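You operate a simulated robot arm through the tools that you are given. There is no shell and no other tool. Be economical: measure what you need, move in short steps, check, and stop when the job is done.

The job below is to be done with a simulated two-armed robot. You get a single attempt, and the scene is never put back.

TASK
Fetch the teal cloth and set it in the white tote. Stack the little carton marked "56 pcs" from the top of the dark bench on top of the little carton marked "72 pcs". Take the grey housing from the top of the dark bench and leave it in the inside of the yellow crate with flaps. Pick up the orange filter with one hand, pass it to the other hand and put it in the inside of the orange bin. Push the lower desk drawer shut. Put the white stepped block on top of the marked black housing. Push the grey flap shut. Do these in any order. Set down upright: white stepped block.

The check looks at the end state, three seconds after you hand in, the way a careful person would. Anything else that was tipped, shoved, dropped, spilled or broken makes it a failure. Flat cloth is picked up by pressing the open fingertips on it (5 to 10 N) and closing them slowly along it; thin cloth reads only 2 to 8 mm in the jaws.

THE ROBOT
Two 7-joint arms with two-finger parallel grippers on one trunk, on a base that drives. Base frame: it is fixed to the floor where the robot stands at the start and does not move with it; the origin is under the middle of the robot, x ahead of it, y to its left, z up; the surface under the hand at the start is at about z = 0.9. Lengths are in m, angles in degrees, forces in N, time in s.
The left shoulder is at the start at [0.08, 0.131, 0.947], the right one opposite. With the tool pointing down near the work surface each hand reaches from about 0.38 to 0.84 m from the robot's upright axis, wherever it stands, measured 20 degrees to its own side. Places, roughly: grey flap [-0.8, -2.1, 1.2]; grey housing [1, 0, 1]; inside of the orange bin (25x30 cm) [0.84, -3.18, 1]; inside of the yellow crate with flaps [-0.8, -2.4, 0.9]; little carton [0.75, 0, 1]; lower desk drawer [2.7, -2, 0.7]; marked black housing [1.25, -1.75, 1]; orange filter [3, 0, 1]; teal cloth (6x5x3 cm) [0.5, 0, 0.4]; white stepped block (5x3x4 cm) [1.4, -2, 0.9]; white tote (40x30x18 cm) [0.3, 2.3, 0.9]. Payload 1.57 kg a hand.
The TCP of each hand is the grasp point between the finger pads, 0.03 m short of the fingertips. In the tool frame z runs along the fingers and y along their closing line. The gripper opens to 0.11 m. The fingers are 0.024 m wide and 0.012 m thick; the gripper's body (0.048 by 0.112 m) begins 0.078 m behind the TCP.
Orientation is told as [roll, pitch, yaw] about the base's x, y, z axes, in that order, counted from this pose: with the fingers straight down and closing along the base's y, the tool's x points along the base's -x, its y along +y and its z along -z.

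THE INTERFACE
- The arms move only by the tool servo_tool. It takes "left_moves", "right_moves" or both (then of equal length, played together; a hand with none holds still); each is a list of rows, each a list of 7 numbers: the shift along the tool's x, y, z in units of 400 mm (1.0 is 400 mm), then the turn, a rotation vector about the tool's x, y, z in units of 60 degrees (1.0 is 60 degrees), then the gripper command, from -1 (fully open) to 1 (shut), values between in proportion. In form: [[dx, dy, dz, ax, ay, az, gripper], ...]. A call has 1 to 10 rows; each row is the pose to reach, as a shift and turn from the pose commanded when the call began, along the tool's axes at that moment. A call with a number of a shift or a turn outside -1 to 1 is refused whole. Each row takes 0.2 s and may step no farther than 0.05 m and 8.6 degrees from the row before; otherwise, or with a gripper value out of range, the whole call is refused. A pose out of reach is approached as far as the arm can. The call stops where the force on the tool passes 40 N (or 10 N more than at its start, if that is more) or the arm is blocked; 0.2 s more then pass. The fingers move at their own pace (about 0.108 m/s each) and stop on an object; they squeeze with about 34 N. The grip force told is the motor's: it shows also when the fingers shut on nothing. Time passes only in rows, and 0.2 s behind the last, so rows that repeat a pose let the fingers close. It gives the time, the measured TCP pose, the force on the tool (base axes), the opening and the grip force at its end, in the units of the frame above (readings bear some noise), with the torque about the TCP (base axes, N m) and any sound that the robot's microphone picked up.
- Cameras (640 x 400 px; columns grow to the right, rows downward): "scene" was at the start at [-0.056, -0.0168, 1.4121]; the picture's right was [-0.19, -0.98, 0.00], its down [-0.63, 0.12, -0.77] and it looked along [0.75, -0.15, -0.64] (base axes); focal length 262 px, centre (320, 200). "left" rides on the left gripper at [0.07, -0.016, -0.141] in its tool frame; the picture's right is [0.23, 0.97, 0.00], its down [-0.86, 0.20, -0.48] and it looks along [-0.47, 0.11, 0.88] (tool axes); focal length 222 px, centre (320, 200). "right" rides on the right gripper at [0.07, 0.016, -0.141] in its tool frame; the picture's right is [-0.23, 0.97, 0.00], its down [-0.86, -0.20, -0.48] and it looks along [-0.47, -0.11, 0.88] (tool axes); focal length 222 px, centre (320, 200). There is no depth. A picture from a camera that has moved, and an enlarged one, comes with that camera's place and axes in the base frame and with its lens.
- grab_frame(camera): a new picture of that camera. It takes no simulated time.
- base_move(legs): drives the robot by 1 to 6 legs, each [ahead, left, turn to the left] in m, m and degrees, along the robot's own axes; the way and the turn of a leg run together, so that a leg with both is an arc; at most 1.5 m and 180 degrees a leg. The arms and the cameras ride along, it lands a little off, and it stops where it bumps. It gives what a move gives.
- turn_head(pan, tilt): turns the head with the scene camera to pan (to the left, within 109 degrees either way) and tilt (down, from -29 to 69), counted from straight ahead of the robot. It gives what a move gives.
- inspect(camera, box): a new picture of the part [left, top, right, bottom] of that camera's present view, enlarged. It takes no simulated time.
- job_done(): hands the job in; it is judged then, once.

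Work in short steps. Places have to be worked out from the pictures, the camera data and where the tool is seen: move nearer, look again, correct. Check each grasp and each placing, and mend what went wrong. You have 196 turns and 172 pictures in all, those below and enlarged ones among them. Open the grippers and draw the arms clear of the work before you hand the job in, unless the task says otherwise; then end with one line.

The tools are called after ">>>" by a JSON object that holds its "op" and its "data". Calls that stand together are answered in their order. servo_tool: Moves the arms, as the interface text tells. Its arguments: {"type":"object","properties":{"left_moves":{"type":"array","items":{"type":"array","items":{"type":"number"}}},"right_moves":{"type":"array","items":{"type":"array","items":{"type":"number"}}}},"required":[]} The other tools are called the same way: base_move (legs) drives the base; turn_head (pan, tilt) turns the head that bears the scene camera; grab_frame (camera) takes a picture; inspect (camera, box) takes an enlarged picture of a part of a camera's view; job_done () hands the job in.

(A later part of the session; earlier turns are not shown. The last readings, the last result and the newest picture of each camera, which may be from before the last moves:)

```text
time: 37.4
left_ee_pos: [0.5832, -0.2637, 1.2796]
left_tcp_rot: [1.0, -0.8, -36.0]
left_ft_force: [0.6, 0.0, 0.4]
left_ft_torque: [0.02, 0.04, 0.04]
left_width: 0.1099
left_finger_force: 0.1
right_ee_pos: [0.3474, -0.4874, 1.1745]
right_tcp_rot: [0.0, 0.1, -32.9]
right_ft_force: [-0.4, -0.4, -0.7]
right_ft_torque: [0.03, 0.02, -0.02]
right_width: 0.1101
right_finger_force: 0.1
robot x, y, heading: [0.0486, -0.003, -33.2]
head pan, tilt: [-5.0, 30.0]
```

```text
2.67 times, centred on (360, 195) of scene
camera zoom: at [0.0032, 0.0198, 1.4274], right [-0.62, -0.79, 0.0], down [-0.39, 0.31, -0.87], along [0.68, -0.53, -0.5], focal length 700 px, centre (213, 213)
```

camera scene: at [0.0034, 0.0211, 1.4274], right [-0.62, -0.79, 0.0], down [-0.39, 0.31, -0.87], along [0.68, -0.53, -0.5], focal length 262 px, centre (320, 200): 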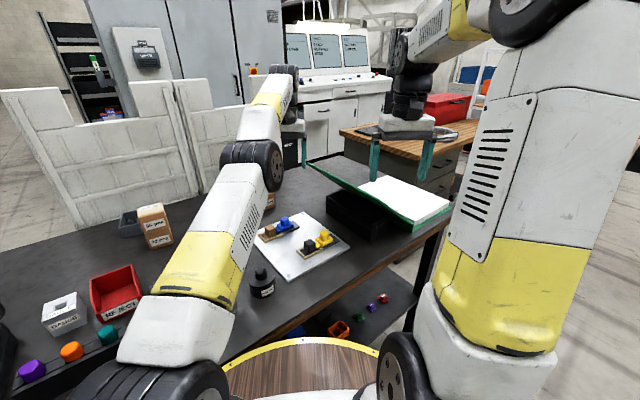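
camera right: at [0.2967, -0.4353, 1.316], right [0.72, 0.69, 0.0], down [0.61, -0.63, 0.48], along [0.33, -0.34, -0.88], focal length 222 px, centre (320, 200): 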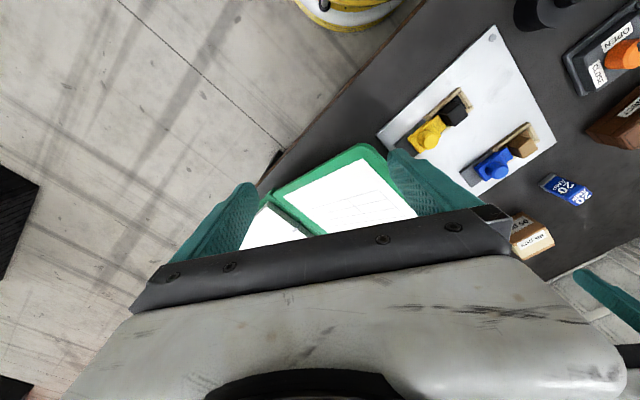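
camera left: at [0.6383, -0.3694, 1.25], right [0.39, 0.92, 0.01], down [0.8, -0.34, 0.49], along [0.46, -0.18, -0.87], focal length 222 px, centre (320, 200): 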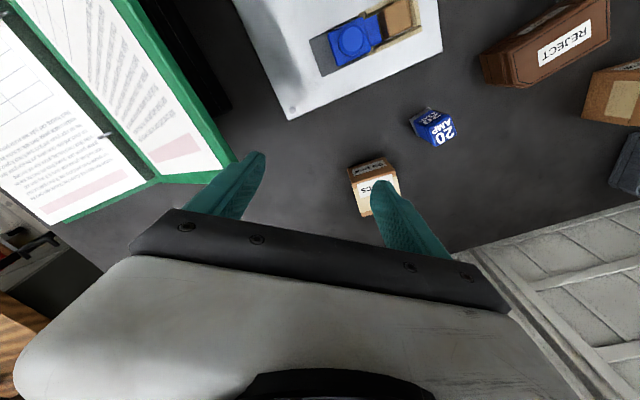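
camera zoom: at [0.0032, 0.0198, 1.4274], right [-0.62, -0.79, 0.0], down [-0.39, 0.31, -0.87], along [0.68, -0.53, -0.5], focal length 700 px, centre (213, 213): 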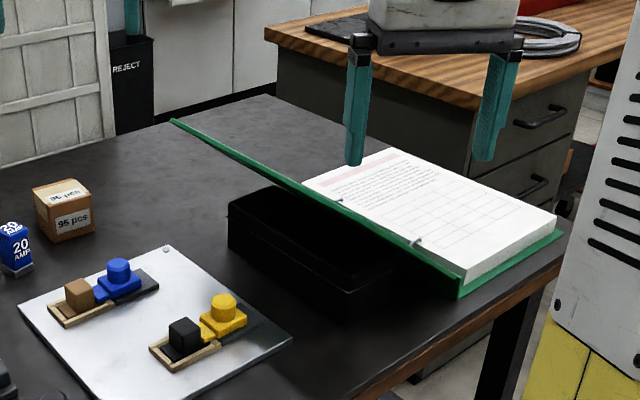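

Binder looks in its original pose. With the base at −33° the left shoulder is already ~6 cm farther forward, which should do. I swing the left hand high over toward the housing.

>>> {"op": "servo_tool", "data": {"left_moves": [[0, 0.11, 0, 0, 0, -0.05, -1], [0, 0.22, 0, 0, 0, -0.1, -1], [0, 0.33, 0, 0, 0, -0.15, -1], [0, 0.44, 0, 0, 0, -0.2, -1], [0, 0.55, 0, 0, 0, -0.25, -1], [0, 0.66, 0, 0, 0, -0.3, -1], [0, 0.77, 0, 0, 0, -0.35, -1], [0, 0.88, 0, 0, 0, -0.4, -1], [0, 0.99, 0.02, 0, 0, -0.4, -1], [-0.02, 1.0, 0.1, 0, 0, -0.4, -1]]}}

>>> {"op": "grab_frame", "data": {"camera": "left"}}

```text
time: 39.6
left_ee_pos: [0.8245, 0.0565, 1.2461]
left_tcp_rot: [0.5, -1.1, -11.9]
left_ft_force: [0.5, -0.8, -0.2]
left_ft_torque: [-0.04, 0.0, 0.01]
left_width: 0.1099
left_finger_force: 0.1
right_ee_pos: [0.3467, -0.488, 1.1731]
right_tcp_rot: [0.1, 0.1, -33.0]
right_ft_force: [0.2, -0.1, 0.0]
right_ft_torque: [0.02, -0.03, -0.04]
right_width: 0.11
right_finger_force: 0.1
robot x, y, heading: [0.0485, 0.0008, -33.3]
head pan, tilt: [-5.0, 30.0]
```

```text
139 pictures are left
camera left: at [0.7512, 0.0533, 1.3862], right [-0.02, 1.0, 0.01], down [0.87, 0.01, 0.5], along [0.5, 0.02, -0.87], focal length 222 px, centre (320, 200)
```

left: 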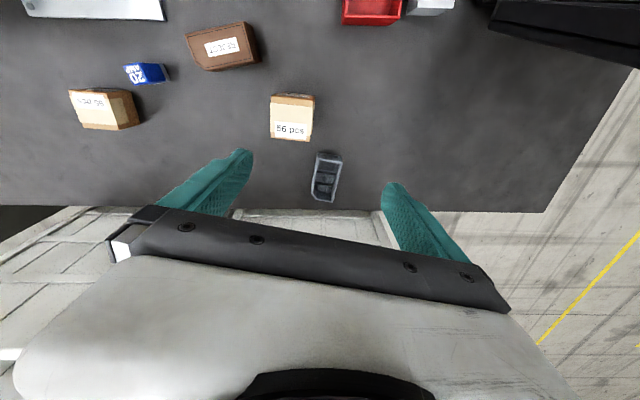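

>>> {"op": "inspect", "data": {"camera": "left", "box": [240, 80, 400, 220]}}

```text
2.86 times, centred on (320, 150) of left
camera zoom: at [0.7512, 0.0533, 1.3862], right [-0.02, 1.0, 0.01], down [0.87, 0.01, 0.5], along [0.5, 0.02, -0.87], focal length 635 px, centre (320, 343)
```

zoom: 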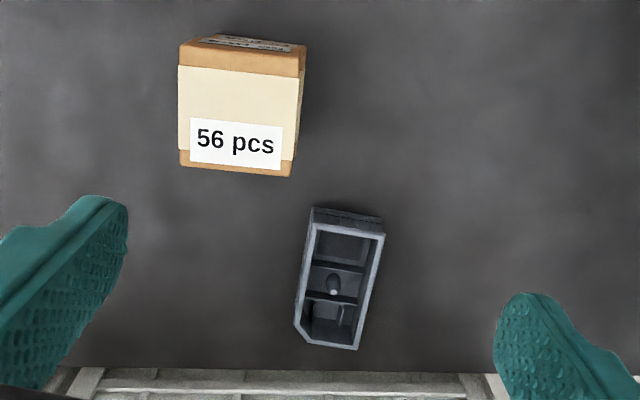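

Housing: rim centre ≈(0.957, 0.076), 95×52 mm, yaw ≈ −9.5°, rim z≈0.94. I go above its near half with ~10° forward tilt.

>>> {"op": "servo_tool", "data": {"left_moves": [[-0.08, 0.04, 0.05, 0, -0.06, -0.02, -1], [-0.16, 0.08, 0.12, 0, -0.12, -0.04, -1], [-0.24, 0.115, 0.18, 0, -0.167, -0.04, -1], [-0.245, 0.115, 0.29, 0, -0.167, -0.04, -1], [-0.245, 0.115, 0.4, 0, -0.167, -0.04, -1], [-0.245, 0.115, 0.49, 0, -0.167, -0.04, -1], [-0.245, 0.115, 0.49, 0, -0.167, -0.04, -1]]}}

>>> {"op": "grab_frame", "data": {"camera": "left"}}

```text
time: 41.2
left_ee_pos: [0.9375, 0.0812, 1.0551]
left_tcp_rot: [0.4, -11.2, -9.6]
left_ft_force: [-0.5, -0.7, -0.3]
left_ft_torque: [-0.01, 0.01, -0.02]
left_width: 0.1102
left_finger_force: 0.0
left hand out of reach, approached as far as the arm can: row 3
right_ee_pos: [0.3476, -0.4877, 1.1728]
right_tcp_rot: [0.0, 0.1, -33.0]
right_ft_force: [-0.1, 0.5, 0.2]
right_ft_torque: [-0.02, 0.02, -0.01]
right_width: 0.1102
right_finger_force: 0.0
robot x, y, heading: [0.0469, -0.0008, -33.3]
head pan, tilt: [-5.0, 30.0]
```

```text
137 pictures are left
camera left: at [0.8399, 0.0795, 1.1788], right [-0.06, 1.0, -0.04], down [0.77, 0.07, 0.64], along [0.64, 0.01, -0.77], focal length 222 px, centre (320, 200)
```

left: 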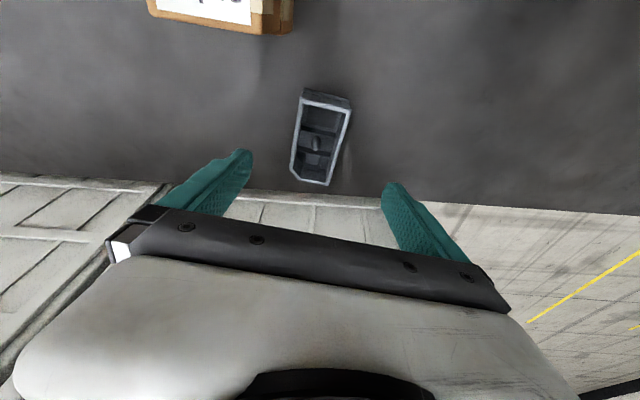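

Consistent. Lower to grasp height (TCP ≈ (0.945, 0.078, 0.935)).

>>> {"op": "servo_tool", "data": {"left_moves": [[0.01, -0.005, 0.08, 0, 0, 0, -1], [0.02, -0.005, 0.16, 0, 0, 0, -1], [0.03, -0.005, 0.24, 0, 0, 0, -1], [0.039, -0.005, 0.298, 0, 0, 0, -1], [0.039, -0.005, 0.298, 0, 0, 0, -1]]}}

>>> {"op": "grab_frame", "data": {"camera": "left"}}

```text
time: 42.4
left_ee_pos: [0.9441, 0.0803, 0.9349]
left_tcp_rot: [0.5, -11.2, -9.7]
left_ft_force: [-0.6, 0.0, 0.2]
left_ft_torque: [0.03, 0.01, 0.01]
left_width: 0.11
left_finger_force: 0.0
right_ee_pos: [0.3478, -0.4868, 1.1741]
right_tcp_rot: [0.0, 0.1, -33.1]
right_ft_force: [0.4, 0.1, -0.3]
right_ft_torque: [-0.02, -0.03, -0.01]
right_width: 0.11
right_finger_force: 0.0
robot x, y, heading: [0.049, 0.0032, -33.2]
head pan, tilt: [-5.0, 30.0]
```

```text
136 pictures are left
camera left: at [0.8458, 0.0781, 1.0601], right [-0.06, 1.0, -0.04], down [0.77, 0.07, 0.64], along [0.64, 0.01, -0.77], focal length 222 px, centre (320, 200)
```

left: 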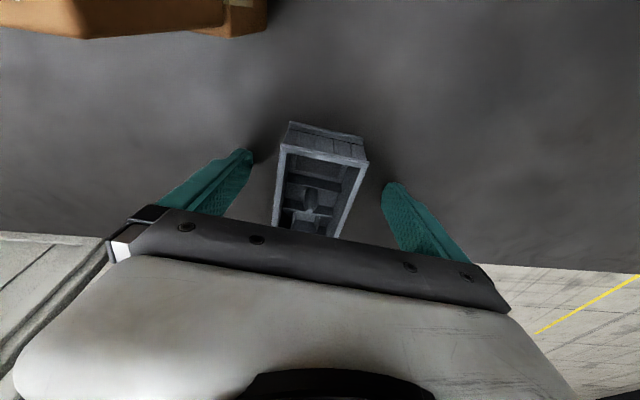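

Well straddled. Close and lift slightly.

>>> {"op": "servo_tool", "data": {"left_moves": [[0, 0, 0, 0, 0, 0, 0], [0, 0, 0, 0, 0, 0, 1], [0, 0, 0, 0, 0, 0, 1], [0, 0, 0, 0, 0, 0, 1], [0, 0, -0.01, 0, 0, 0, 1], [0, 0, -0.03, 0, 0, 0, 1], [0, 0, -0.06, 0, 0, 0, 1], [0, 0, -0.1, 0, 0, 0, 1]]}}

>>> {"op": "grab_frame", "data": {"camera": "left"}}

```text
time: 44.2
left_ee_pos: [0.938, 0.0817, 0.975]
left_tcp_rot: [0.4, -11.2, -9.6]
left_ft_force: [0.4, 0.0, -1.2]
left_ft_torque: [-0.03, 0.06, 0.01]
left_width: 0.0535
left_finger_force: 33.8
right_ee_pos: [0.3468, -0.4885, 1.1737]
right_tcp_rot: [0.0, 0.0, -33.0]
right_ft_force: [0.2, -0.7, 0.0]
right_ft_torque: [0.02, 0.02, -0.02]
right_width: 0.1098
right_finger_force: 0.1
robot x, y, heading: [0.0492, 0.0006, -33.0]
head pan, tilt: [-5.0, 30.0]
```

```text
135 pictures are left
camera left: at [0.84, 0.0802, 1.0986], right [-0.06, 1.0, -0.04], down [0.77, 0.07, 0.64], along [0.64, 0.01, -0.77], focal length 222 px, centre (320, 200)
```

left: 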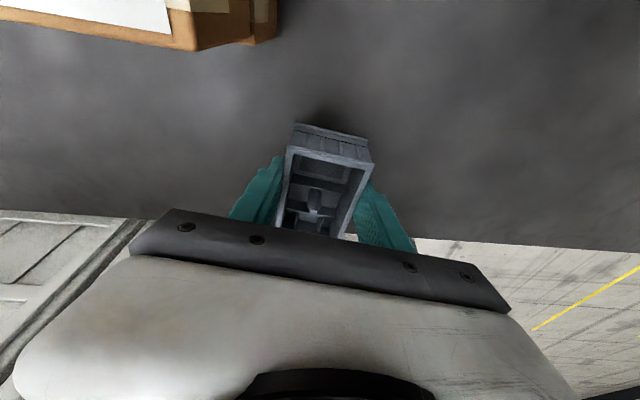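

Held (≈1.2 N). Lift straight up past the stack height, then up and back.

>>> {"op": "servo_tool", "data": {"left_moves": [[-0.012, 0, -0.06, 0, 0, 0, 1], [-0.025, 0, -0.12, 0, 0, 0, 1], [-0.038, 0, -0.18, 0, 0, 0, 1], [-0.05, 0, -0.24, 0, 0, 0, 1], [-0.058, 0, -0.3, 0, 0, 0, 1], [-0.05, 0, -0.36, 0, 0, 0, 1], [0, 0, -0.42, 0, 0, 0, 1], [0.06, 0, -0.48, 0, 0, 0, 1], [0.12, 0, -0.54, 0, 0, 0, 1], [0.2, 0, -0.6, 0, 0, 0, 1]]}}

>>> {"op": "servo_tool", "data": {"left_moves": [[0.07, 0, 0, 0, 0.04, 0, 1], [0.14, 0, 0, 0, 0.08, 0, 1], [0.22, 0, 0, 0, 0.12, 0, 1], [0.3, 0, 0, 0, 0.16, 0, 1], [0.38, 0, 0, 0, 0.187, 0, 1], [0.46, 0, 0, 0, 0.187, 0, 1], [0.54, 0, 0, 0, 0.187, 0, 1], [0.62, 0, 0, 0, 0.187, 0, 1]]}}

>>> {"op": "grab_frame", "data": {"camera": "left"}}

```text
time: 46.4
left_ee_pos: [0.8098, 0.1019, 1.1942]
left_tcp_rot: [0.3, -11.1, -9.6]
left_ft_force: [-0.3, -0.3, -1.8]
left_ft_torque: [0.03, 0.1, -0.02]
left_width: 0.0536
left_finger_force: 33.8
right_ee_pos: [0.3469, -0.4875, 1.1734]
right_tcp_rot: [0.0, 0.1, -33.0]
right_ft_force: [0.1, 0.0, 0.6]
right_ft_torque: [0.0, 0.04, 0.0]
right_width: 0.1099
right_finger_force: 0.0
robot x, y, heading: [0.0486, -0.0029, -33.2]
head pan, tilt: [-5.0, 30.0]
```

```text
time: 48.2
left_ee_pos: [0.5705, 0.1428, 1.1447]
left_tcp_rot: [0.4, 0.0, -9.6]
left_ft_force: [0.4, 0.6, -1.7]
left_ft_torque: [0.0, 0.04, 0.03]
left_width: 0.0538
left_finger_force: 34.0
right_ee_pos: [0.348, -0.488, 1.1733]
right_tcp_rot: [0.0, 0.1, -33.0]
right_ft_force: [0.7, 0.4, 0.3]
right_ft_torque: [0.01, 0.03, -0.03]
right_width: 0.1099
right_finger_force: 0.1
robot x, y, heading: [0.0501, -0.0004, -33.1]
head pan, tilt: [-5.0, 30.0]
```

```text
134 pictures are left
camera left: at [0.4988, 0.1358, 1.2858], right [-0.06, 1.0, 0.01], down [0.88, 0.05, 0.48], along [0.48, 0.04, -0.88], focal length 222 px, centre (320, 200)
```

left: 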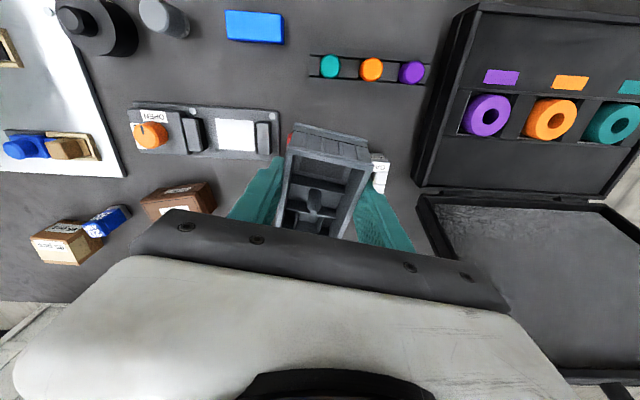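

Housing secured. Now I back away from the bench, turn toward the crate tower and drive part of the way.

>>> {"op": "base_move", "data": {"legs": [[-0.336, -0.218, 0], [0, 0, -87], [0.9, 0.45, 0]]}}

>>> {"op": "turn_head", "data": {"pan": 0, "tilt": 25}}

>>> {"op": "grab_frame", "data": {"camera": "scene"}}

```text
time: 59.3
left_ee_pos: [-0.2194, -1.5278, 1.1449]
left_tcp_rot: [0.4, 0.0, -95.6]
left_ft_force: [-1.0, 0.1, -0.9]
left_ft_torque: [-0.02, -0.02, -0.01]
left_width: 0.0534
left_finger_force: 34.2
right_ee_pos: [-0.8632, -1.3483, 1.1748]
right_tcp_rot: [0.1, 0.0, -119.1]
right_ft_force: [-0.3, 0.3, -0.1]
right_ft_torque: [-0.03, -0.02, 0.01]
right_width: 0.11
right_finger_force: 0.0
robot x, y, heading: [-0.3946, -1.0209, -119.3]
head pan, tilt: [-5.0, 30.0]
```

```text
time: 59.9
left_ee_pos: [-0.22, -1.5273, 1.1446]
left_tcp_rot: [0.5, 0.0, -95.5]
left_ft_force: [-0.6, 0.3, -1.1]
left_ft_torque: [0.01, 0.0, -0.07]
left_width: 0.0536
left_finger_force: 33.8
right_ee_pos: [-0.8634, -1.3492, 1.1735]
right_tcp_rot: [0.0, 0.2, -119.1]
right_ft_force: [0.6, 0.0, 0.3]
right_ft_torque: [0.0, -0.02, -0.03]
right_width: 0.1098
right_finger_force: 0.0
robot x, y, heading: [-0.3985, -1.018, -119.1]
head pan, tilt: [0.0, 25.0]
```

```text
133 pictures are left
camera scene: at [-0.3739, -0.9762, 1.4353], right [-0.87, 0.49, 0.0], down [0.21, 0.37, -0.91], along [-0.44, -0.79, -0.42], focal length 262 px, centre (320, 200)
```

scene: 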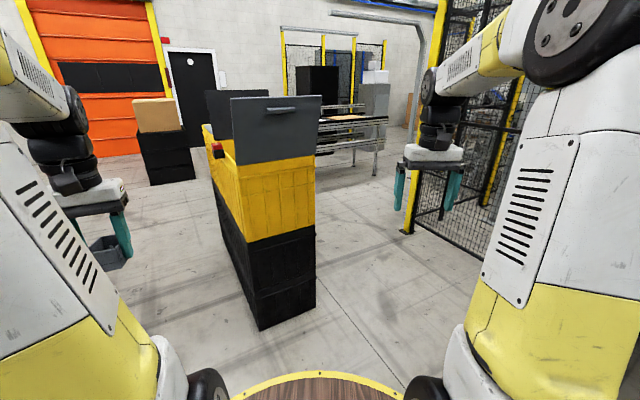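

Crate: x −0.60…−0.99, y −2.155…−2.75, rim z≈1.07; near grey flap stands up to z≈1.37 on the +y end. I'll work from its east side, facing west. Drive around with hands kept clear.

>>> {"op": "base_move", "data": {"legs": [[0, 0, 59], [1.333, -0.25, 0], [0, 0, -120]]}}

>>> {"op": "turn_head", "data": {"pan": 0, "tilt": 35}}

>>> {"op": "grab_frame", "data": {"camera": "scene"}}

```text
time: 74.4
left_ee_pos: [-0.3241, -2.6917, 1.1451]
left_tcp_rot: [0.4, -0.1, -158.5]
left_ft_force: [0.6, -0.4, -1.1]
left_ft_torque: [0.01, -0.03, -0.02]
left_width: 0.0535
left_finger_force: 33.7
right_ee_pos: [-0.4589, -2.0365, 1.1741]
right_tcp_rot: [0.0, 0.2, 178.0]
right_ft_force: [-0.6, -0.4, -0.6]
right_ft_torque: [0.0, 0.02, -0.01]
right_width: 0.1101
right_finger_force: 0.1
robot x, y, heading: [0.0479, -2.3038, 178.2]
head pan, tilt: [0.0, 25.0]
```

```text
time: 75.1
left_ee_pos: [-0.3247, -2.6905, 1.145]
left_tcp_rot: [0.3, 0.0, -158.5]
left_ft_force: [-0.5, 0.9, -1.5]
left_ft_torque: [0.04, -0.01, -0.01]
left_width: 0.0535
left_finger_force: 34.5
right_ee_pos: [-0.4576, -2.0352, 1.1744]
right_tcp_rot: [-0.1, 0.1, 178.0]
right_ft_force: [1.0, 0.0, 0.4]
right_ft_torque: [0.01, 0.02, 0.0]
right_width: 0.1101
right_finger_force: 0.1
robot x, y, heading: [0.051, -2.2991, 178.0]
head pan, tilt: [0.0, 35.0]
```

```text
132 pictures are left
camera scene: at [0.1012, -2.3026, 1.4197], right [0.03, 1.0, 0.0], down [0.57, -0.02, -0.82], along [-0.82, 0.03, -0.57], focal length 262 px, centre (320, 200)
```

scene: 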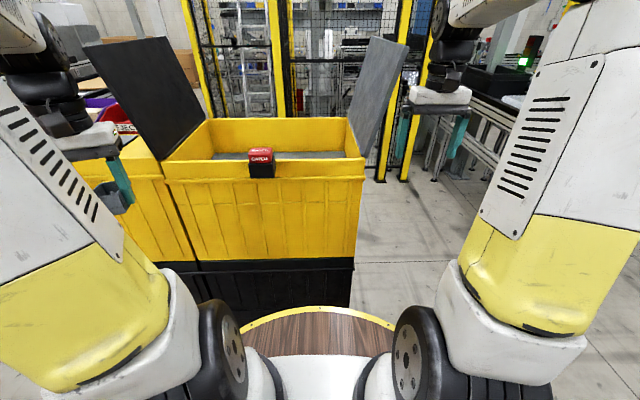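

A clear view of the open crate. I enlarge it to see the inside and the object on the rim.

>>> {"op": "inspect", "data": {"camera": "scene", "box": [80, 30, 420, 240]}}

```text
1.88 times, centred on (250, 135) of scene
camera zoom: at [0.1012, -2.3026, 1.4197], right [0.03, 1.0, 0.0], down [0.57, -0.02, -0.82], along [-0.82, 0.03, -0.57], focal length 494 px, centre (452, 322)
```

zoom: 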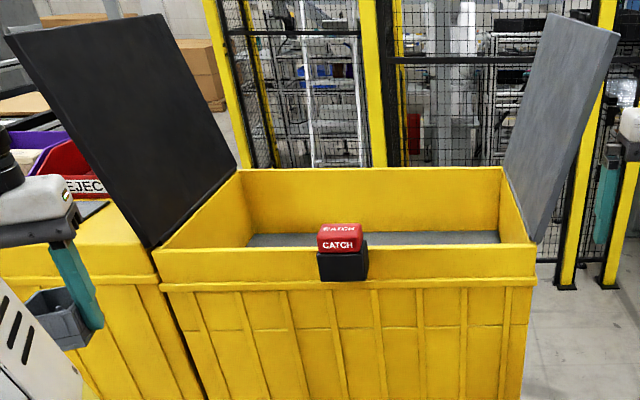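

The crate floor is at z≈0.93, rim 1.07; the catch sits mid near-rim. I shift the right hand away from the flap and raise the left, then drive 0.2 m ahead.

>>> {"op": "servo_tool", "data": {"left_moves": [[0, 0.05, -0.05, 0, 0, 0, 1], [0, 0.1, -0.1, 0, 0, 0, 1], [0, 0.15, -0.15, 0, 0, 0, 1], [0, 0.2, -0.2, 0, 0, 0, 1]], "right_moves": [[0, -0.1, 0, 0, 0, 0, -1], [0, -0.2, -0.05, 0, 0, 0, -1], [0, -0.3, -0.1, 0, 0, 0, -1], [0, -0.375, -0.15, 0, 0, 0, -1]]}}

```text
time: 76.1
left_ee_pos: [-0.2941, -2.7651, 1.2271]
left_tcp_rot: [0.4, 0.2, -158.6]
left_ft_force: [0.3, -0.4, -1.0]
left_ft_torque: [0.06, -0.02, 0.01]
left_width: 0.0536
left_finger_force: 33.4
right_ee_pos: [-0.4521, -1.8851, 1.2349]
right_tcp_rot: [0.0, 0.1, 178.2]
right_ft_force: [0.2, -0.4, 0.9]
right_ft_torque: [0.03, 0.0, 0.01]
right_width: 0.1101
right_finger_force: 0.1
robot x, y, heading: [0.0543, -2.3001, 178.1]
head pan, tilt: [0.0, 35.0]
```

The left went the wrong way in y; I bring it back to y≈−2.45 first.

>>> {"op": "servo_tool", "data": {"left_moves": [[0.041, -0.105, 0, 0, 0, 0, 1], [0.082, -0.21, 0, 0, 0, 0, 1], [0.123, -0.314, 0, 0, 0, 0, 1], [0.164, -0.419, 0, 0, 0, 0, 1], [0.205, -0.523, 0, 0, 0, 0, 1], [0.247, -0.628, 0, 0, 0, 0, 1], [0.288, -0.7325, 0, 0, 0, 0, 1]]}}

>>> {"op": "base_move", "data": {"legs": [[0.2, 0, 2]]}}

```text
time: 77.7
left_ee_pos: [-0.2964, -2.4501, 1.2247]
left_tcp_rot: [0.3, -0.1, -158.6]
left_ft_force: [0.0, 0.1, -0.6]
left_ft_torque: [0.02, -0.03, 0.02]
left_width: 0.0538
left_finger_force: 34.3
right_ee_pos: [-0.4529, -1.8847, 1.2363]
right_tcp_rot: [-0.1, 0.1, 178.0]
right_ft_force: [0.6, -0.5, -0.3]
right_ft_torque: [0.01, 0.0, 0.02]
right_width: 0.1098
right_finger_force: 0.1
robot x, y, heading: [0.0475, -2.2995, 177.9]
head pan, tilt: [0.0, 35.0]
```

```text
time: 79.3
left_ee_pos: [-0.4902, -2.4574, 1.2251]
left_tcp_rot: [0.3, 0.0, -156.6]
left_ft_force: [-0.8, 0.0, -1.1]
left_ft_torque: [0.05, -0.04, 0.0]
left_width: 0.0539
left_finger_force: 34.0
right_ee_pos: [-0.6671, -1.8982, 1.236]
right_tcp_rot: [-0.1, 0.2, 179.9]
right_ft_force: [-0.5, 0.2, -0.2]
right_ft_torque: [-0.01, 0.03, -0.01]
right_width: 0.1098
right_finger_force: 0.1
robot x, y, heading: [-0.1492, -2.2989, 179.9]
head pan, tilt: [0.0, 35.0]
```

Carry the housing over the crate with the 11° tilt restored.

>>> {"op": "servo_tool", "data": {"left_moves": [[-0.097, -0.037, 0, 0, -0.03, 0, 1], [-0.194, -0.074, 0, 0, -0.06, 0, 1], [-0.291, -0.111, 0, 0, -0.09, 0, 1], [-0.388, -0.147, 0, 0, -0.12, 0, 1], [-0.485, -0.184, 0, 0, -0.15, 0, 1], [-0.582, -0.221, 0, 0, -0.187, 0, 1], [-0.679, -0.258, 0, 0, -0.187, 0, 1], [-0.679, -0.258, 0.1, 0, -0.187, 0, 1], [-0.679, -0.258, 0.2, 0, -0.187, 0, 1]]}}

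>>> {"op": "grab_frame", "data": {"camera": "scene"}}

>>> {"op": "grab_frame", "data": {"camera": "left"}}

```text
time: 81.3
left_ee_pos: [-0.7815, -2.4706, 1.1426]
left_tcp_rot: [0.3, -11.2, -156.7]
left_ft_force: [-0.6, 0.1, -1.1]
left_ft_torque: [0.04, -0.03, 0.0]
left_width: 0.0537
left_finger_force: 34.6
right_ee_pos: [-0.6664, -1.8986, 1.2346]
right_tcp_rot: [0.0, 0.1, 179.9]
right_ft_force: [-0.7, 0.1, 0.4]
right_ft_torque: [0.0, -0.01, 0.03]
right_width: 0.11
right_finger_force: 0.1
robot x, y, heading: [-0.1526, -2.2984, 179.8]
head pan, tilt: [0.0, 35.0]
```

```text
130 pictures are left
camera scene: at [-0.0992, -2.2971, 1.4196], right [0.0, 1.0, 0.0], down [0.57, 0.0, -0.82], along [-0.82, 0.0, -0.57], focal length 262 px, centre (320, 200)
```

scene: 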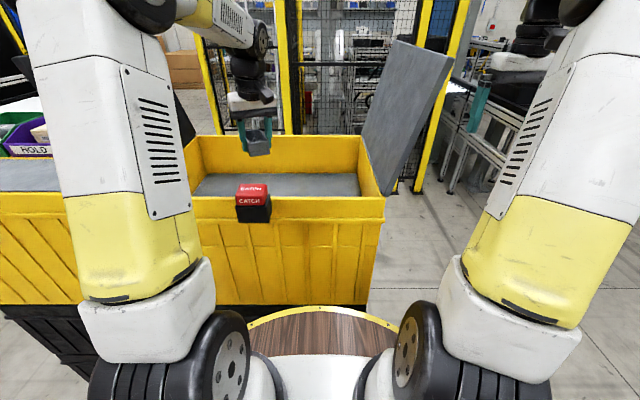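

```text
129 pictures are left
camera left: at [-0.6998, -2.4167, 1.2669], right [0.59, -0.81, -0.04], down [-0.61, -0.48, 0.64], along [-0.53, -0.35, -0.77], focal length 222 px, centre (320, 200)
```

left: 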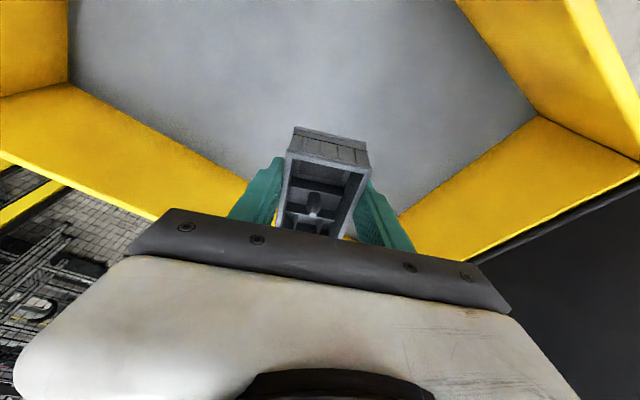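

Lower the housing into the crate.

>>> {"op": "servo_tool", "data": {"left_moves": [[0.016, 0, 0.08, 0, 0, 0, 1], [0.032, 0, 0.16, 0, 0, 0, 1], [0.048, 0, 0.24, 0, 0, 0, 1], [0.064, 0, 0.32, 0, 0, 0, 1], [0.076, 0, 0.38, 0, 0, 0, 1], [0.08, 0, 0.4, 0, 0, 0, 1], [0.082, 0, 0.41, 0, 0, 0, 1]]}}

>>> {"op": "grab_frame", "data": {"camera": "left"}}

```text
time: 82.9
left_ee_pos: [-0.7808, -2.4706, 0.976]
left_tcp_rot: [0.4, -11.1, -156.7]
left_ft_force: [0.5, 0.4, -0.7]
left_ft_torque: [-0.02, -0.02, -0.01]
left_width: 0.0538
left_finger_force: 33.6
right_ee_pos: [-0.6662, -1.8981, 1.2345]
right_tcp_rot: [0.0, 0.2, 179.9]
right_ft_force: [0.5, -0.2, 0.3]
right_ft_torque: [0.01, -0.01, -0.03]
right_width: 0.1098
right_finger_force: 0.0
robot x, y, heading: [-0.1522, -2.2973, 179.9]
head pan, tilt: [0.0, 35.0]
```

```text
128 pictures are left
camera left: at [-0.6993, -2.4178, 1.1011], right [0.59, -0.81, -0.04], down [-0.61, -0.48, 0.64], along [-0.53, -0.35, -0.77], focal length 222 px, centre (320, 200)
```

left: 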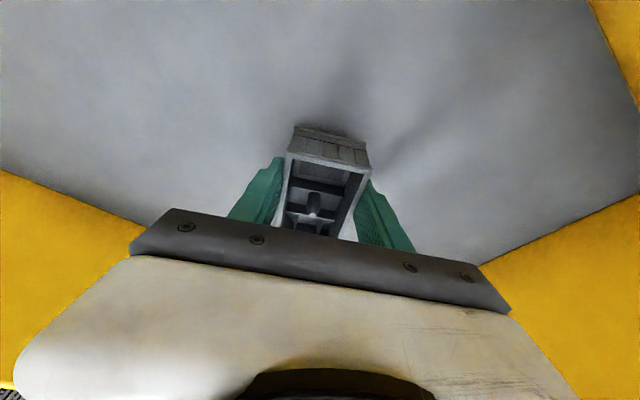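

Close to the floor; feel for contact in small steps.

>>> {"op": "servo_tool", "data": {"left_moves": [[0.001, 0, 0.006, 0, 0, 0, 1], [0.002, 0, 0.012, 0, 0, 0, 1], [0.003, 0, 0.018, 0, 0, 0, 1], [0.004, 0, 0.024, 0, 0, 0, 1]]}}

```text
time: 83.9
left_ee_pos: [-0.7817, -2.4724, 0.9675]
left_tcp_rot: [0.4, -11.1, -156.7]
left_ft_force: [0.2, 0.4, -1.2]
left_ft_torque: [0.01, -0.02, 0.0]
left_width: 0.0538
left_finger_force: 33.7
right_ee_pos: [-0.6671, -1.8989, 1.2348]
right_tcp_rot: [-0.1, 0.2, 179.9]
right_ft_force: [0.3, -0.7, 0.2]
right_ft_torque: [0.02, 0.03, 0.01]
right_width: 0.1101
right_finger_force: 0.1
robot x, y, heading: [-0.1485, -2.3008, 179.9]
head pan, tilt: [0.0, 35.0]
```

>>> {"op": "servo_tool", "data": {"left_moves": [[0.002, 0, 0.008, 0, 0, 0, 1], [0.003, 0, 0.016, 0, 0, 0, 1], [0.005, 0, 0.024, 0, 0, 0, 1], [0.006, 0, 0.032, 0, 0, 0, 1]]}}

```text
time: 84.9
left_ee_pos: [-0.7822, -2.4731, 0.9574]
left_tcp_rot: [0.2, -11.6, -156.5]
left_ft_force: [3.8, 0.1, 32.4]
left_ft_torque: [0.25, -0.01, 0.16]
left_width: 0.0533
left_finger_force: 33.6
right_ee_pos: [-0.6648, -1.8993, 1.2353]
right_tcp_rot: [0.0, 0.1, 179.8]
right_ft_force: [-0.1, -0.4, -0.8]
right_ft_torque: [-0.02, -0.06, 0.0]
right_width: 0.1098
right_finger_force: 0.1
robot x, y, heading: [-0.1538, -2.2965, 179.9]
head pan, tilt: [0.0, 35.0]
```

Firm contact with the floor (32 N). Ease up slightly, release, and withdraw straight up.

>>> {"op": "servo_tool", "data": {"left_moves": [[0, 0, -0.008, 0, 0, 0, 1], [0, 0, -0.01, 0, 0, 0, 0.3], [0, 0, -0.01, 0, 0, 0, -0.5], [0, 0, -0.01, 0, 0, 0, -0.5], [-0.01, 0, -0.06, 0, 0, 0, -0.5], [-0.025, 0, -0.14, 0, 0, 0, -0.5], [-0.045, 0, -0.24, 0, 0, 0, -0.5], [-0.065, 0, -0.34, 0, 0, 0, -0.5], [-0.085, 0, -0.44, 0, 0, 0, -0.5], [-0.105, 0, -0.55, 0, 0, 0, -0.5]]}}

>>> {"op": "grab_frame", "data": {"camera": "left"}}

```text
time: 87.1
left_ee_pos: [-0.779, -2.4702, 1.1776]
left_tcp_rot: [0.4, -11.2, -156.7]
left_ft_force: [-0.6, 0.3, 0.1]
left_ft_torque: [0.0, -0.03, -0.01]
left_width: 0.0823
left_finger_force: 0.0
right_ee_pos: [-0.6665, -1.899, 1.2355]
right_tcp_rot: [0.1, 0.0, 179.8]
right_ft_force: [-0.1, -1.3, 0.3]
right_ft_torque: [-0.02, 0.01, 0.0]
right_width: 0.1102
right_finger_force: 0.1
robot x, y, heading: [-0.1507, -2.2971, 179.9]
head pan, tilt: [0.0, 35.0]
```

```text
127 pictures are left
camera left: at [-0.6992, -2.4174, 1.3024], right [0.59, -0.81, -0.04], down [-0.61, -0.48, 0.64], along [-0.53, -0.35, -0.77], focal length 222 px, centre (320, 200)
```

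left: 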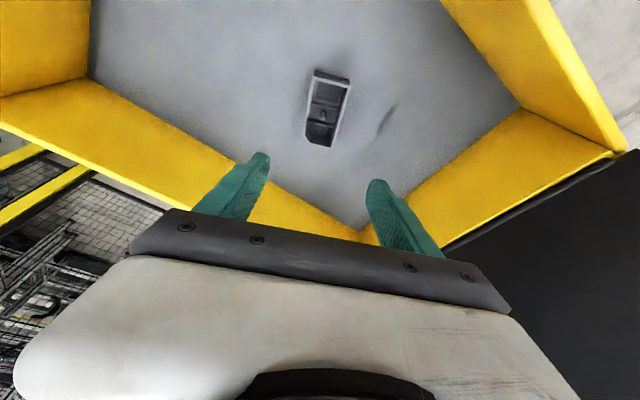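

Housing lies upright inside the crate. Withdraw the left hand toward me and bring the closed right hand to the outside of the grey flap.

>>> {"op": "servo_tool", "data": {"left_moves": [[0.095, 0.043, -0.05, 0, 0.03, 0, -0.5], [0.19, 0.087, -0.1, 0, 0.06, 0, -0.5], [0.285, 0.13, -0.15, 0, 0.09, 0, -0.5], [0.38, 0.174, -0.2, 0, 0.12, 0, -0.5], [0.475, 0.217, -0.22, 0, 0.15, 0, -0.5], [0.57, 0.26, -0.25, 0, 0.187, 0, -0.5], [0.665, 0.304, -0.28, 0, 0.187, 0, -0.5], [0.759, 0.347, -0.303, 0, 0.187, 0, -0.5]], "right_moves": [[-0.03, 0.0, -0.05, 0, 0, 0, 0], [-0.06, 0.03, -0.1, 0, 0, 0, 1], [-0.09, 0.06, -0.15, 0, 0, 0, 1], [-0.12, 0.09, -0.2, 0, 0, 0, 1], [-0.15, 0.12, -0.2375, 0, 0, 0, 1], [-0.185, 0.15, -0.2375, 0, 0, 0, 1], [-0.185, 0.15, -0.2375, 0, 0, 0, 1], [-0.185, 0.15, -0.2375, 0, 0, 0, 1]]}}

>>> {"op": "turn_head", "data": {"pan": -8, "tilt": 25}}

>>> {"op": "grab_frame", "data": {"camera": "scene"}}

```text
time: 88.9
left_ee_pos: [-0.4295, -2.4702, 1.239]
left_tcp_rot: [0.4, 0.1, -156.6]
left_ft_force: [-0.1, 0.5, 0.0]
left_ft_torque: [-0.02, -0.05, 0.01]
left_width: 0.0824
left_finger_force: 0.1
right_ee_pos: [-0.7413, -1.9573, 1.3318]
right_tcp_rot: [-0.1, 0.1, 180.0]
right_ft_force: [-1.0, 0.2, 0.6]
right_ft_torque: [-0.03, -0.06, -0.02]
right_width: 0.0003
right_finger_force: 21.0
robot x, y, heading: [-0.1515, -2.2985, 179.9]
head pan, tilt: [0.0, 35.0]
```

```text
time: 89.6
left_ee_pos: [-0.4297, -2.4712, 1.2389]
left_tcp_rot: [0.4, 0.1, -156.6]
left_ft_force: [0.4, -0.3, 0.8]
left_ft_torque: [-0.01, -0.04, 0.0]
left_width: 0.0827
left_finger_force: 0.0
right_ee_pos: [-0.7422, -1.9582, 1.332]
right_tcp_rot: [0.0, 0.0, 179.9]
right_ft_force: [-0.4, 0.5, -0.5]
right_ft_torque: [-0.01, -0.01, 0.01]
right_width: 0.0001
right_finger_force: 21.1
robot x, y, heading: [-0.1538, -2.2995, 180.1]
head pan, tilt: [-8.0, 25.0]
```

```text
126 pictures are left
camera scene: at [-0.1023, -2.2844, 1.4353], right [0.14, 0.99, 0.0], down [0.42, -0.06, -0.91], along [-0.9, 0.13, -0.42], focal length 262 px, centre (320, 200)
```

scene: 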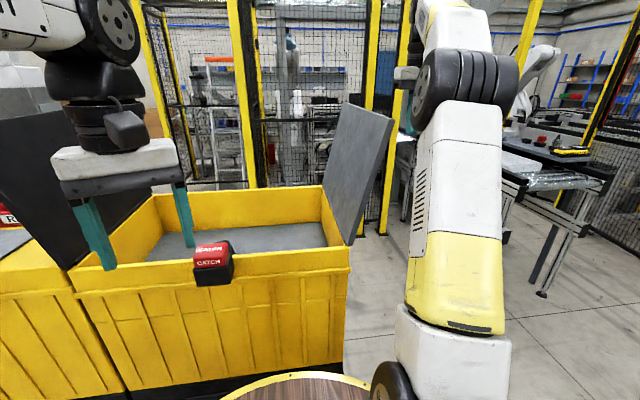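

Push the flap gently inward (−y).

>>> {"op": "servo_tool", "data": {"right_moves": [[0, 0.08, 0, 0, 0, 0, 1], [0, 0.16, 0, 0, 0, 0, 1], [0, 0.24, 0, 0, 0, 0, 1], [0, 0.3, 0, 0, 0, 0, 1], [0, 0.36, 0, 0, 0, 0, 1], [0, 0.42, 0, 0, 0, 0, 1], [0, 0.48, 0, 0, 0, 0, 1]]}}

>>> {"op": "grab_frame", "data": {"camera": "scene"}}

```text
time: 91.2
left_ee_pos: [-0.4296, -2.4703, 1.2379]
left_tcp_rot: [0.4, -0.1, -156.5]
left_ft_force: [0.8, -0.7, -0.2]
left_ft_torque: [-0.03, 0.0, 0.01]
left_width: 0.0826
left_finger_force: 0.1
right_ee_pos: [-0.7407, -2.1511, 1.3285]
right_tcp_rot: [0.0, 0.1, 179.9]
right_ft_force: [-0.2, 0.2, -0.2]
right_ft_torque: [0.0, 0.03, -0.02]
right_width: 0.0
right_finger_force: 21.6
robot x, y, heading: [-0.1509, -2.3003, 180.0]
head pan, tilt: [-8.0, 25.0]
```

```text
125 pictures are left
camera scene: at [-0.1023, -2.2841, 1.4354], right [0.14, 0.99, 0.0], down [0.42, -0.06, -0.91], along [-0.9, 0.13, -0.42], focal length 262 px, centre (320, 200)
```

scene: 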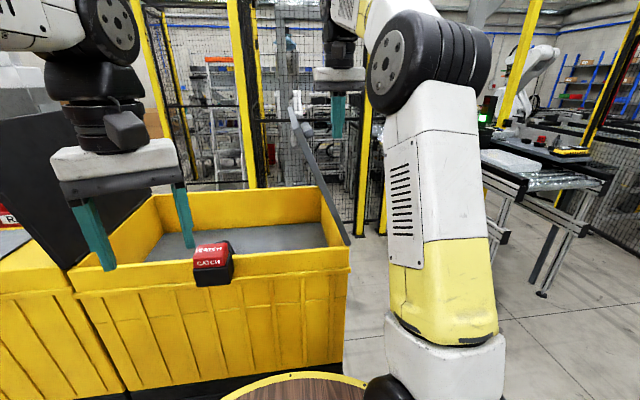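

The flap yields easily and now leans inward. Keep pushing in and down along its arc.

>>> {"op": "servo_tool", "data": {"right_moves": [[0, 0.08, 0.0, 0, 0, 0, 1], [0, 0.16, 0.02, 0, 0, 0, 1], [0, 0.24, 0.05, 0, 0, 0, 1], [0, 0.3, 0.1, 0, 0, 0, 1], [0, 0.36, 0.16, 0, 0, 0, 1], [0, 0.42, 0.24, 0, 0, 0, 1]]}}

>>> {"op": "grab_frame", "data": {"camera": "scene"}}

```text
time: 92.6
left_ee_pos: [-0.4294, -2.4714, 1.2386]
left_tcp_rot: [0.4, 0.0, -156.5]
left_ft_force: [-0.5, 0.0, 0.2]
left_ft_torque: [-0.02, 0.02, 0.01]
left_width: 0.0827
left_finger_force: 0.1
right_ee_pos: [-0.7411, -2.3177, 1.2327]
right_tcp_rot: [0.1, 0.1, 179.9]
right_ft_force: [0.4, 0.2, -0.1]
right_ft_torque: [-0.01, 0.02, 0.03]
right_width: 0.0
right_finger_force: 21.2
robot x, y, heading: [-0.1528, -2.2951, 179.9]
head pan, tilt: [-8.0, 25.0]
```

```text
124 pictures are left
camera scene: at [-0.1022, -2.2842, 1.4354], right [0.14, 0.99, 0.0], down [0.42, -0.06, -0.91], along [-0.9, 0.13, -0.42], focal length 262 px, centre (320, 200)
```

scene: 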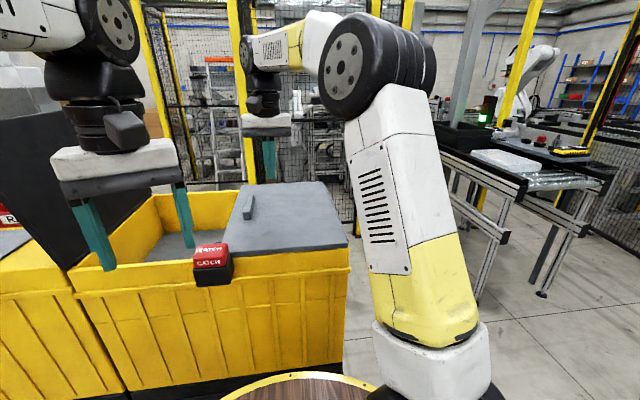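

The flap lies shut. I press it lightly near its free edge to be sure it is seated.

>>> {"op": "servo_tool", "data": {"right_moves": [[0.05, 0.08, 0.0, 0, 0, 0, 1], [0.1, 0.16, 0.05, 0, 0, 0, 1], [0.1, 0.16, 0.12, 0, 0, 0, 1], [0.1, 0.16, 0.2, 0, 0, 0, 1], [0.1, 0.16, 0.25, 0, 0, 0, 1], [0.1, 0.16, 0.28, 0, 0, 0, 1], [0.1, 0.16, 0.3, 0, 0, 0, 1]]}}

>>> {"op": "inspect", "data": {"camera": "scene", "box": [140, 150, 380, 300]}}

```text
time: 94.4
left_ee_pos: [-0.4296, -2.4704, 1.2402]
left_tcp_rot: [0.4, 0.1, -156.5]
left_ft_force: [-0.6, -0.8, 0.0]
left_ft_torque: [0.01, 0.0, 0.02]
left_width: 0.0825
left_finger_force: 0.1
right_ee_pos: [-0.7027, -2.3836, 1.1204]
right_tcp_rot: [0.3, -0.3, 179.9]
right_ft_force: [4.4, 1.8, 8.0]
right_ft_torque: [0.11, -0.2, -0.01]
right_width: 0.0
right_finger_force: 21.5
robot x, y, heading: [-0.154, -2.2975, 180.0]
head pan, tilt: [-8.0, 25.0]
stopped in row 7 (right hand): the force on the tool passed its limit at 42 N (the readings are from after the stop); the commanded pose is now the measured one
```

```text
2.67 times, centred on (260, 225) of scene
camera zoom: at [-0.1016, -2.2842, 1.4354], right [0.14, 0.99, 0.0], down [0.42, -0.06, -0.91], along [-0.9, 0.13, -0.42], focal length 700 px, centre (480, 133)
```

zoom: 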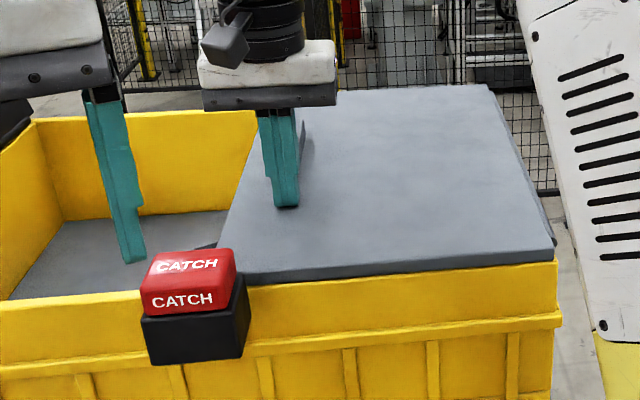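

Flap is seated flush. Withdraw the right hand upward and back, and pull both hands in.

>>> {"op": "servo_tool", "data": {"right_moves": [[0, 0, -0.1, 0, 0, 0, 1], [0, 0, -0.2, 0, 0, 0, 1], [0.1, -0.05, -0.25, 0, 0, 0, 0], [0.2, -0.1, -0.3, 0, 0, 0, -1], [0.3, -0.15, -0.3, 0, 0, 0, -1], [0.4, -0.2, -0.3, 0, 0, 0, -1], [0.5, -0.25, -0.3, 0, 0, 0, -1]]}}

>>> {"op": "base_move", "data": {"legs": [[-0.2, 0, 0], [0, 0, 150]]}}

>>> {"op": "turn_head", "data": {"pan": 20, "tilt": 22}}

>>> {"op": "grab_frame", "data": {"camera": "scene"}}

```text
time: 96.0
left_ee_pos: [-0.4304, -2.4708, 1.2384]
left_tcp_rot: [0.4, 0.2, -156.5]
left_ft_force: [0.6, 0.0, -0.1]
left_ft_torque: [0.04, -0.04, 0.01]
left_width: 0.0826
left_finger_force: 0.0
right_ee_pos: [-0.5013, -2.2817, 1.2385]
right_tcp_rot: [0.2, -0.2, 180.0]
right_ft_force: [-1.0, -0.5, 0.5]
right_ft_torque: [0.03, -0.02, 0.0]
right_width: 0.11
right_finger_force: 0.1
robot x, y, heading: [-0.1458, -2.2941, 179.9]
head pan, tilt: [-8.0, 25.0]
```

```text
time: 103.9
left_ee_pos: [0.3794, -2.2723, 1.2378]
left_tcp_rot: [0.4, 0.0, -4.5]
left_ft_force: [-1.4, -0.1, 0.3]
left_ft_torque: [0.01, 0.02, 0.0]
left_width: 0.0823
left_finger_force: 0.0
right_ee_pos: [0.3546, -2.4741, 1.2386]
right_tcp_rot: [0.1, -0.2, -28.0]
right_ft_force: [0.1, -0.6, 0.1]
right_ft_torque: [0.01, 0.0, 0.01]
right_width: 0.1099
right_finger_force: 0.1
robot x, y, heading: [0.0506, -2.296, -27.9]
head pan, tilt: [-8.0, 25.0]
```

```text
time: 104.8
left_ee_pos: [0.3812, -2.2727, 1.2398]
left_tcp_rot: [0.4, 0.0, -4.5]
left_ft_force: [0.1, -0.3, 0.0]
left_ft_torque: [-0.01, 0.01, 0.03]
left_width: 0.0824
left_finger_force: 0.0
right_ee_pos: [0.3554, -2.4726, 1.2382]
right_tcp_rot: [0.1, -0.3, -28.0]
right_ft_force: [-0.3, -0.1, -0.3]
right_ft_torque: [-0.02, -0.01, 0.0]
right_width: 0.1099
right_finger_force: 0.0
robot x, y, heading: [0.0575, -2.2993, -27.9]
head pan, tilt: [20.0, 22.0]
```

```text
122 pictures are left
camera scene: at [0.0216, -2.2441, 1.4402], right [-0.14, -0.99, 0.0], down [-0.37, 0.05, -0.93], along [0.92, -0.13, -0.37], focal length 262 px, centre (320, 200)
```

scene: 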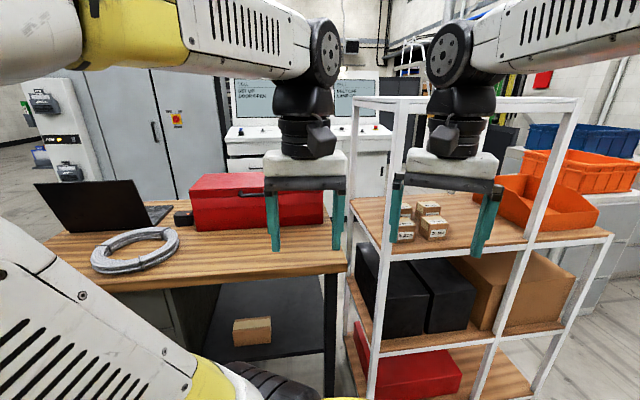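

I see the desk with laptop, coil, red toolbox, and the rack with the orange bin. I drive to the desk's west side for a better look.

>>> {"op": "base_move", "data": {"legs": [[0, 0, 28], [0.1, 0.5, 0]]}}

>>> {"op": "turn_head", "data": {"pan": 0, "tilt": 25}}

>>> {"op": "grab_frame", "data": {"camera": "scene"}}

```text
time: 109.1
left_ee_pos: [0.4283, -1.6309, 1.2389]
left_tcp_rot: [0.4, 0.0, 23.9]
left_ft_force: [0.2, 0.3, -0.4]
left_ft_torque: [0.01, -0.04, 0.0]
left_width: 0.0823
left_finger_force: 0.0
right_ee_pos: [0.5021, -1.8186, 1.2379]
right_tcp_rot: [0.2, -0.3, 0.4]
right_ft_force: [0.0, -0.1, 0.1]
right_ft_torque: [0.0, -0.02, -0.01]
right_width: 0.1099
right_finger_force: 0.0
robot x, y, heading: [0.1549, -1.8052, 0.3]
head pan, tilt: [20.0, 22.0]
```

```text
time: 110.0
left_ee_pos: [0.4278, -1.6306, 1.2382]
left_tcp_rot: [0.5, 0.0, 23.8]
left_ft_force: [0.1, 0.2, 0.1]
left_ft_torque: [-0.03, -0.02, 0.03]
left_width: 0.0825
left_finger_force: 0.0
right_ee_pos: [0.5015, -1.8196, 1.2382]
right_tcp_rot: [0.2, -0.3, 0.4]
right_ft_force: [-0.4, 0.2, -0.5]
right_ft_torque: [-0.03, 0.0, -0.01]
right_width: 0.1101
right_finger_force: 0.0
robot x, y, heading: [0.156, -1.808, 0.4]
head pan, tilt: [0.0, 25.0]
```

```text
121 pictures are left
camera scene: at [0.1038, -1.8075, 1.4354], right [0.01, -1.0, 0.0], down [-0.42, 0.0, -0.91], along [0.91, 0.01, -0.42], focal length 262 px, centre (320, 200)
```

scene: 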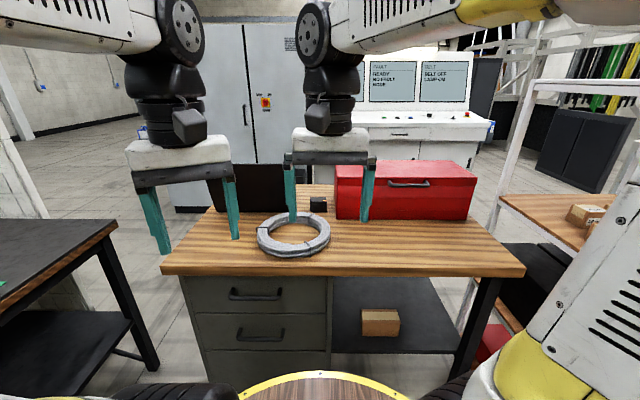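

>>> {"op": "inspect", "data": {"camera": "scene", "box": [200, 130, 500, 300]}}

```text
2.13 times, centred on (350, 215) of scene
camera zoom: at [0.1038, -1.8075, 1.4354], right [0.01, -1.0, 0.0], down [-0.42, 0.0, -0.91], along [0.91, 0.01, -0.42], focal length 560 px, centre (256, 168)
```

zoom: 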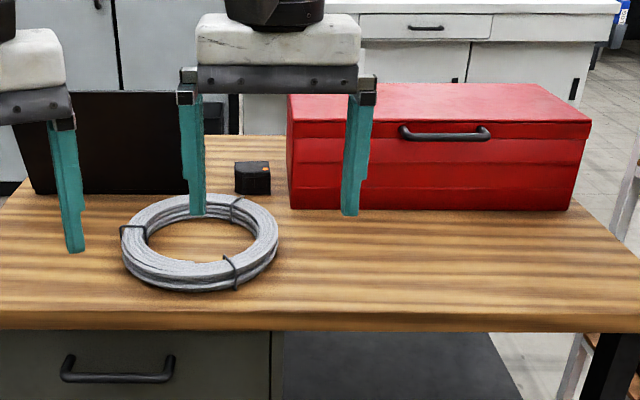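

The marked black housing is at ≈(1.14, −1.79); the block must be behind the red toolbox. I look for the way round to the desk's east side.

>>> {"op": "turn_head", "data": {"pan": 40, "tilt": 25}}

>>> {"op": "grab_frame", "data": {"camera": "scene"}}

>>> {"op": "turn_head", "data": {"pan": -50, "tilt": 25}}

>>> {"op": "grab_frame", "data": {"camera": "scene"}}

```text
time: 111.0
left_ee_pos: [0.4266, -1.6306, 1.238]
left_tcp_rot: [0.4, 0.0, 23.9]
left_ft_force: [0.1, -0.4, 0.7]
left_ft_torque: [0.03, 0.02, -0.01]
left_width: 0.0826
left_finger_force: 0.1
right_ee_pos: [0.5012, -1.8188, 1.2387]
right_tcp_rot: [0.2, -0.2, 0.4]
right_ft_force: [-0.7, -0.2, 0.2]
right_ft_torque: [-0.02, -0.01, 0.0]
right_width: 0.1099
right_finger_force: 0.0
robot x, y, heading: [0.1518, -1.8053, 0.2]
head pan, tilt: [40.0, 25.0]
```

```text
119 pictures are left
camera scene: at [0.0819, -1.7486, 1.4354], right [0.65, -0.76, 0.0], down [-0.32, -0.27, -0.91], along [0.69, 0.59, -0.42], focal length 262 px, centre (320, 200)
```

scene: 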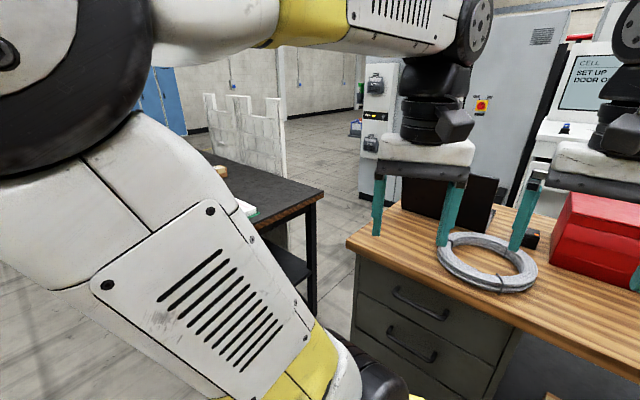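

```text
time: 112.7
left_ee_pos: [0.4282, -1.6294, 1.2371]
left_tcp_rot: [0.4, -0.1, 23.9]
left_ft_force: [-0.2, -0.5, 0.4]
left_ft_torque: [-0.02, -0.03, 0.0]
left_width: 0.0826
left_finger_force: 0.1
right_ee_pos: [0.5015, -1.8183, 1.2378]
right_tcp_rot: [0.2, -0.3, 0.4]
right_ft_force: [-0.2, 1.3, 0.8]
right_ft_torque: [0.01, -0.01, 0.02]
right_width: 0.1101
right_finger_force: 0.0
robot x, y, heading: [0.1557, -1.8066, 0.6]
head pan, tilt: [-50.0, 25.0]
```

```text
118 pictures are left
camera scene: at [0.0714, -1.8783, 1.4354], right [-0.76, -0.65, 0.0], down [-0.27, 0.32, -0.91], along [0.59, -0.69, -0.42], focal length 262 px, centre (320, 200)
```

scene: 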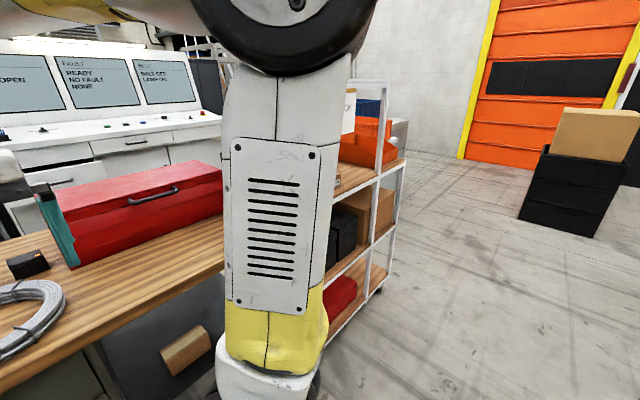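

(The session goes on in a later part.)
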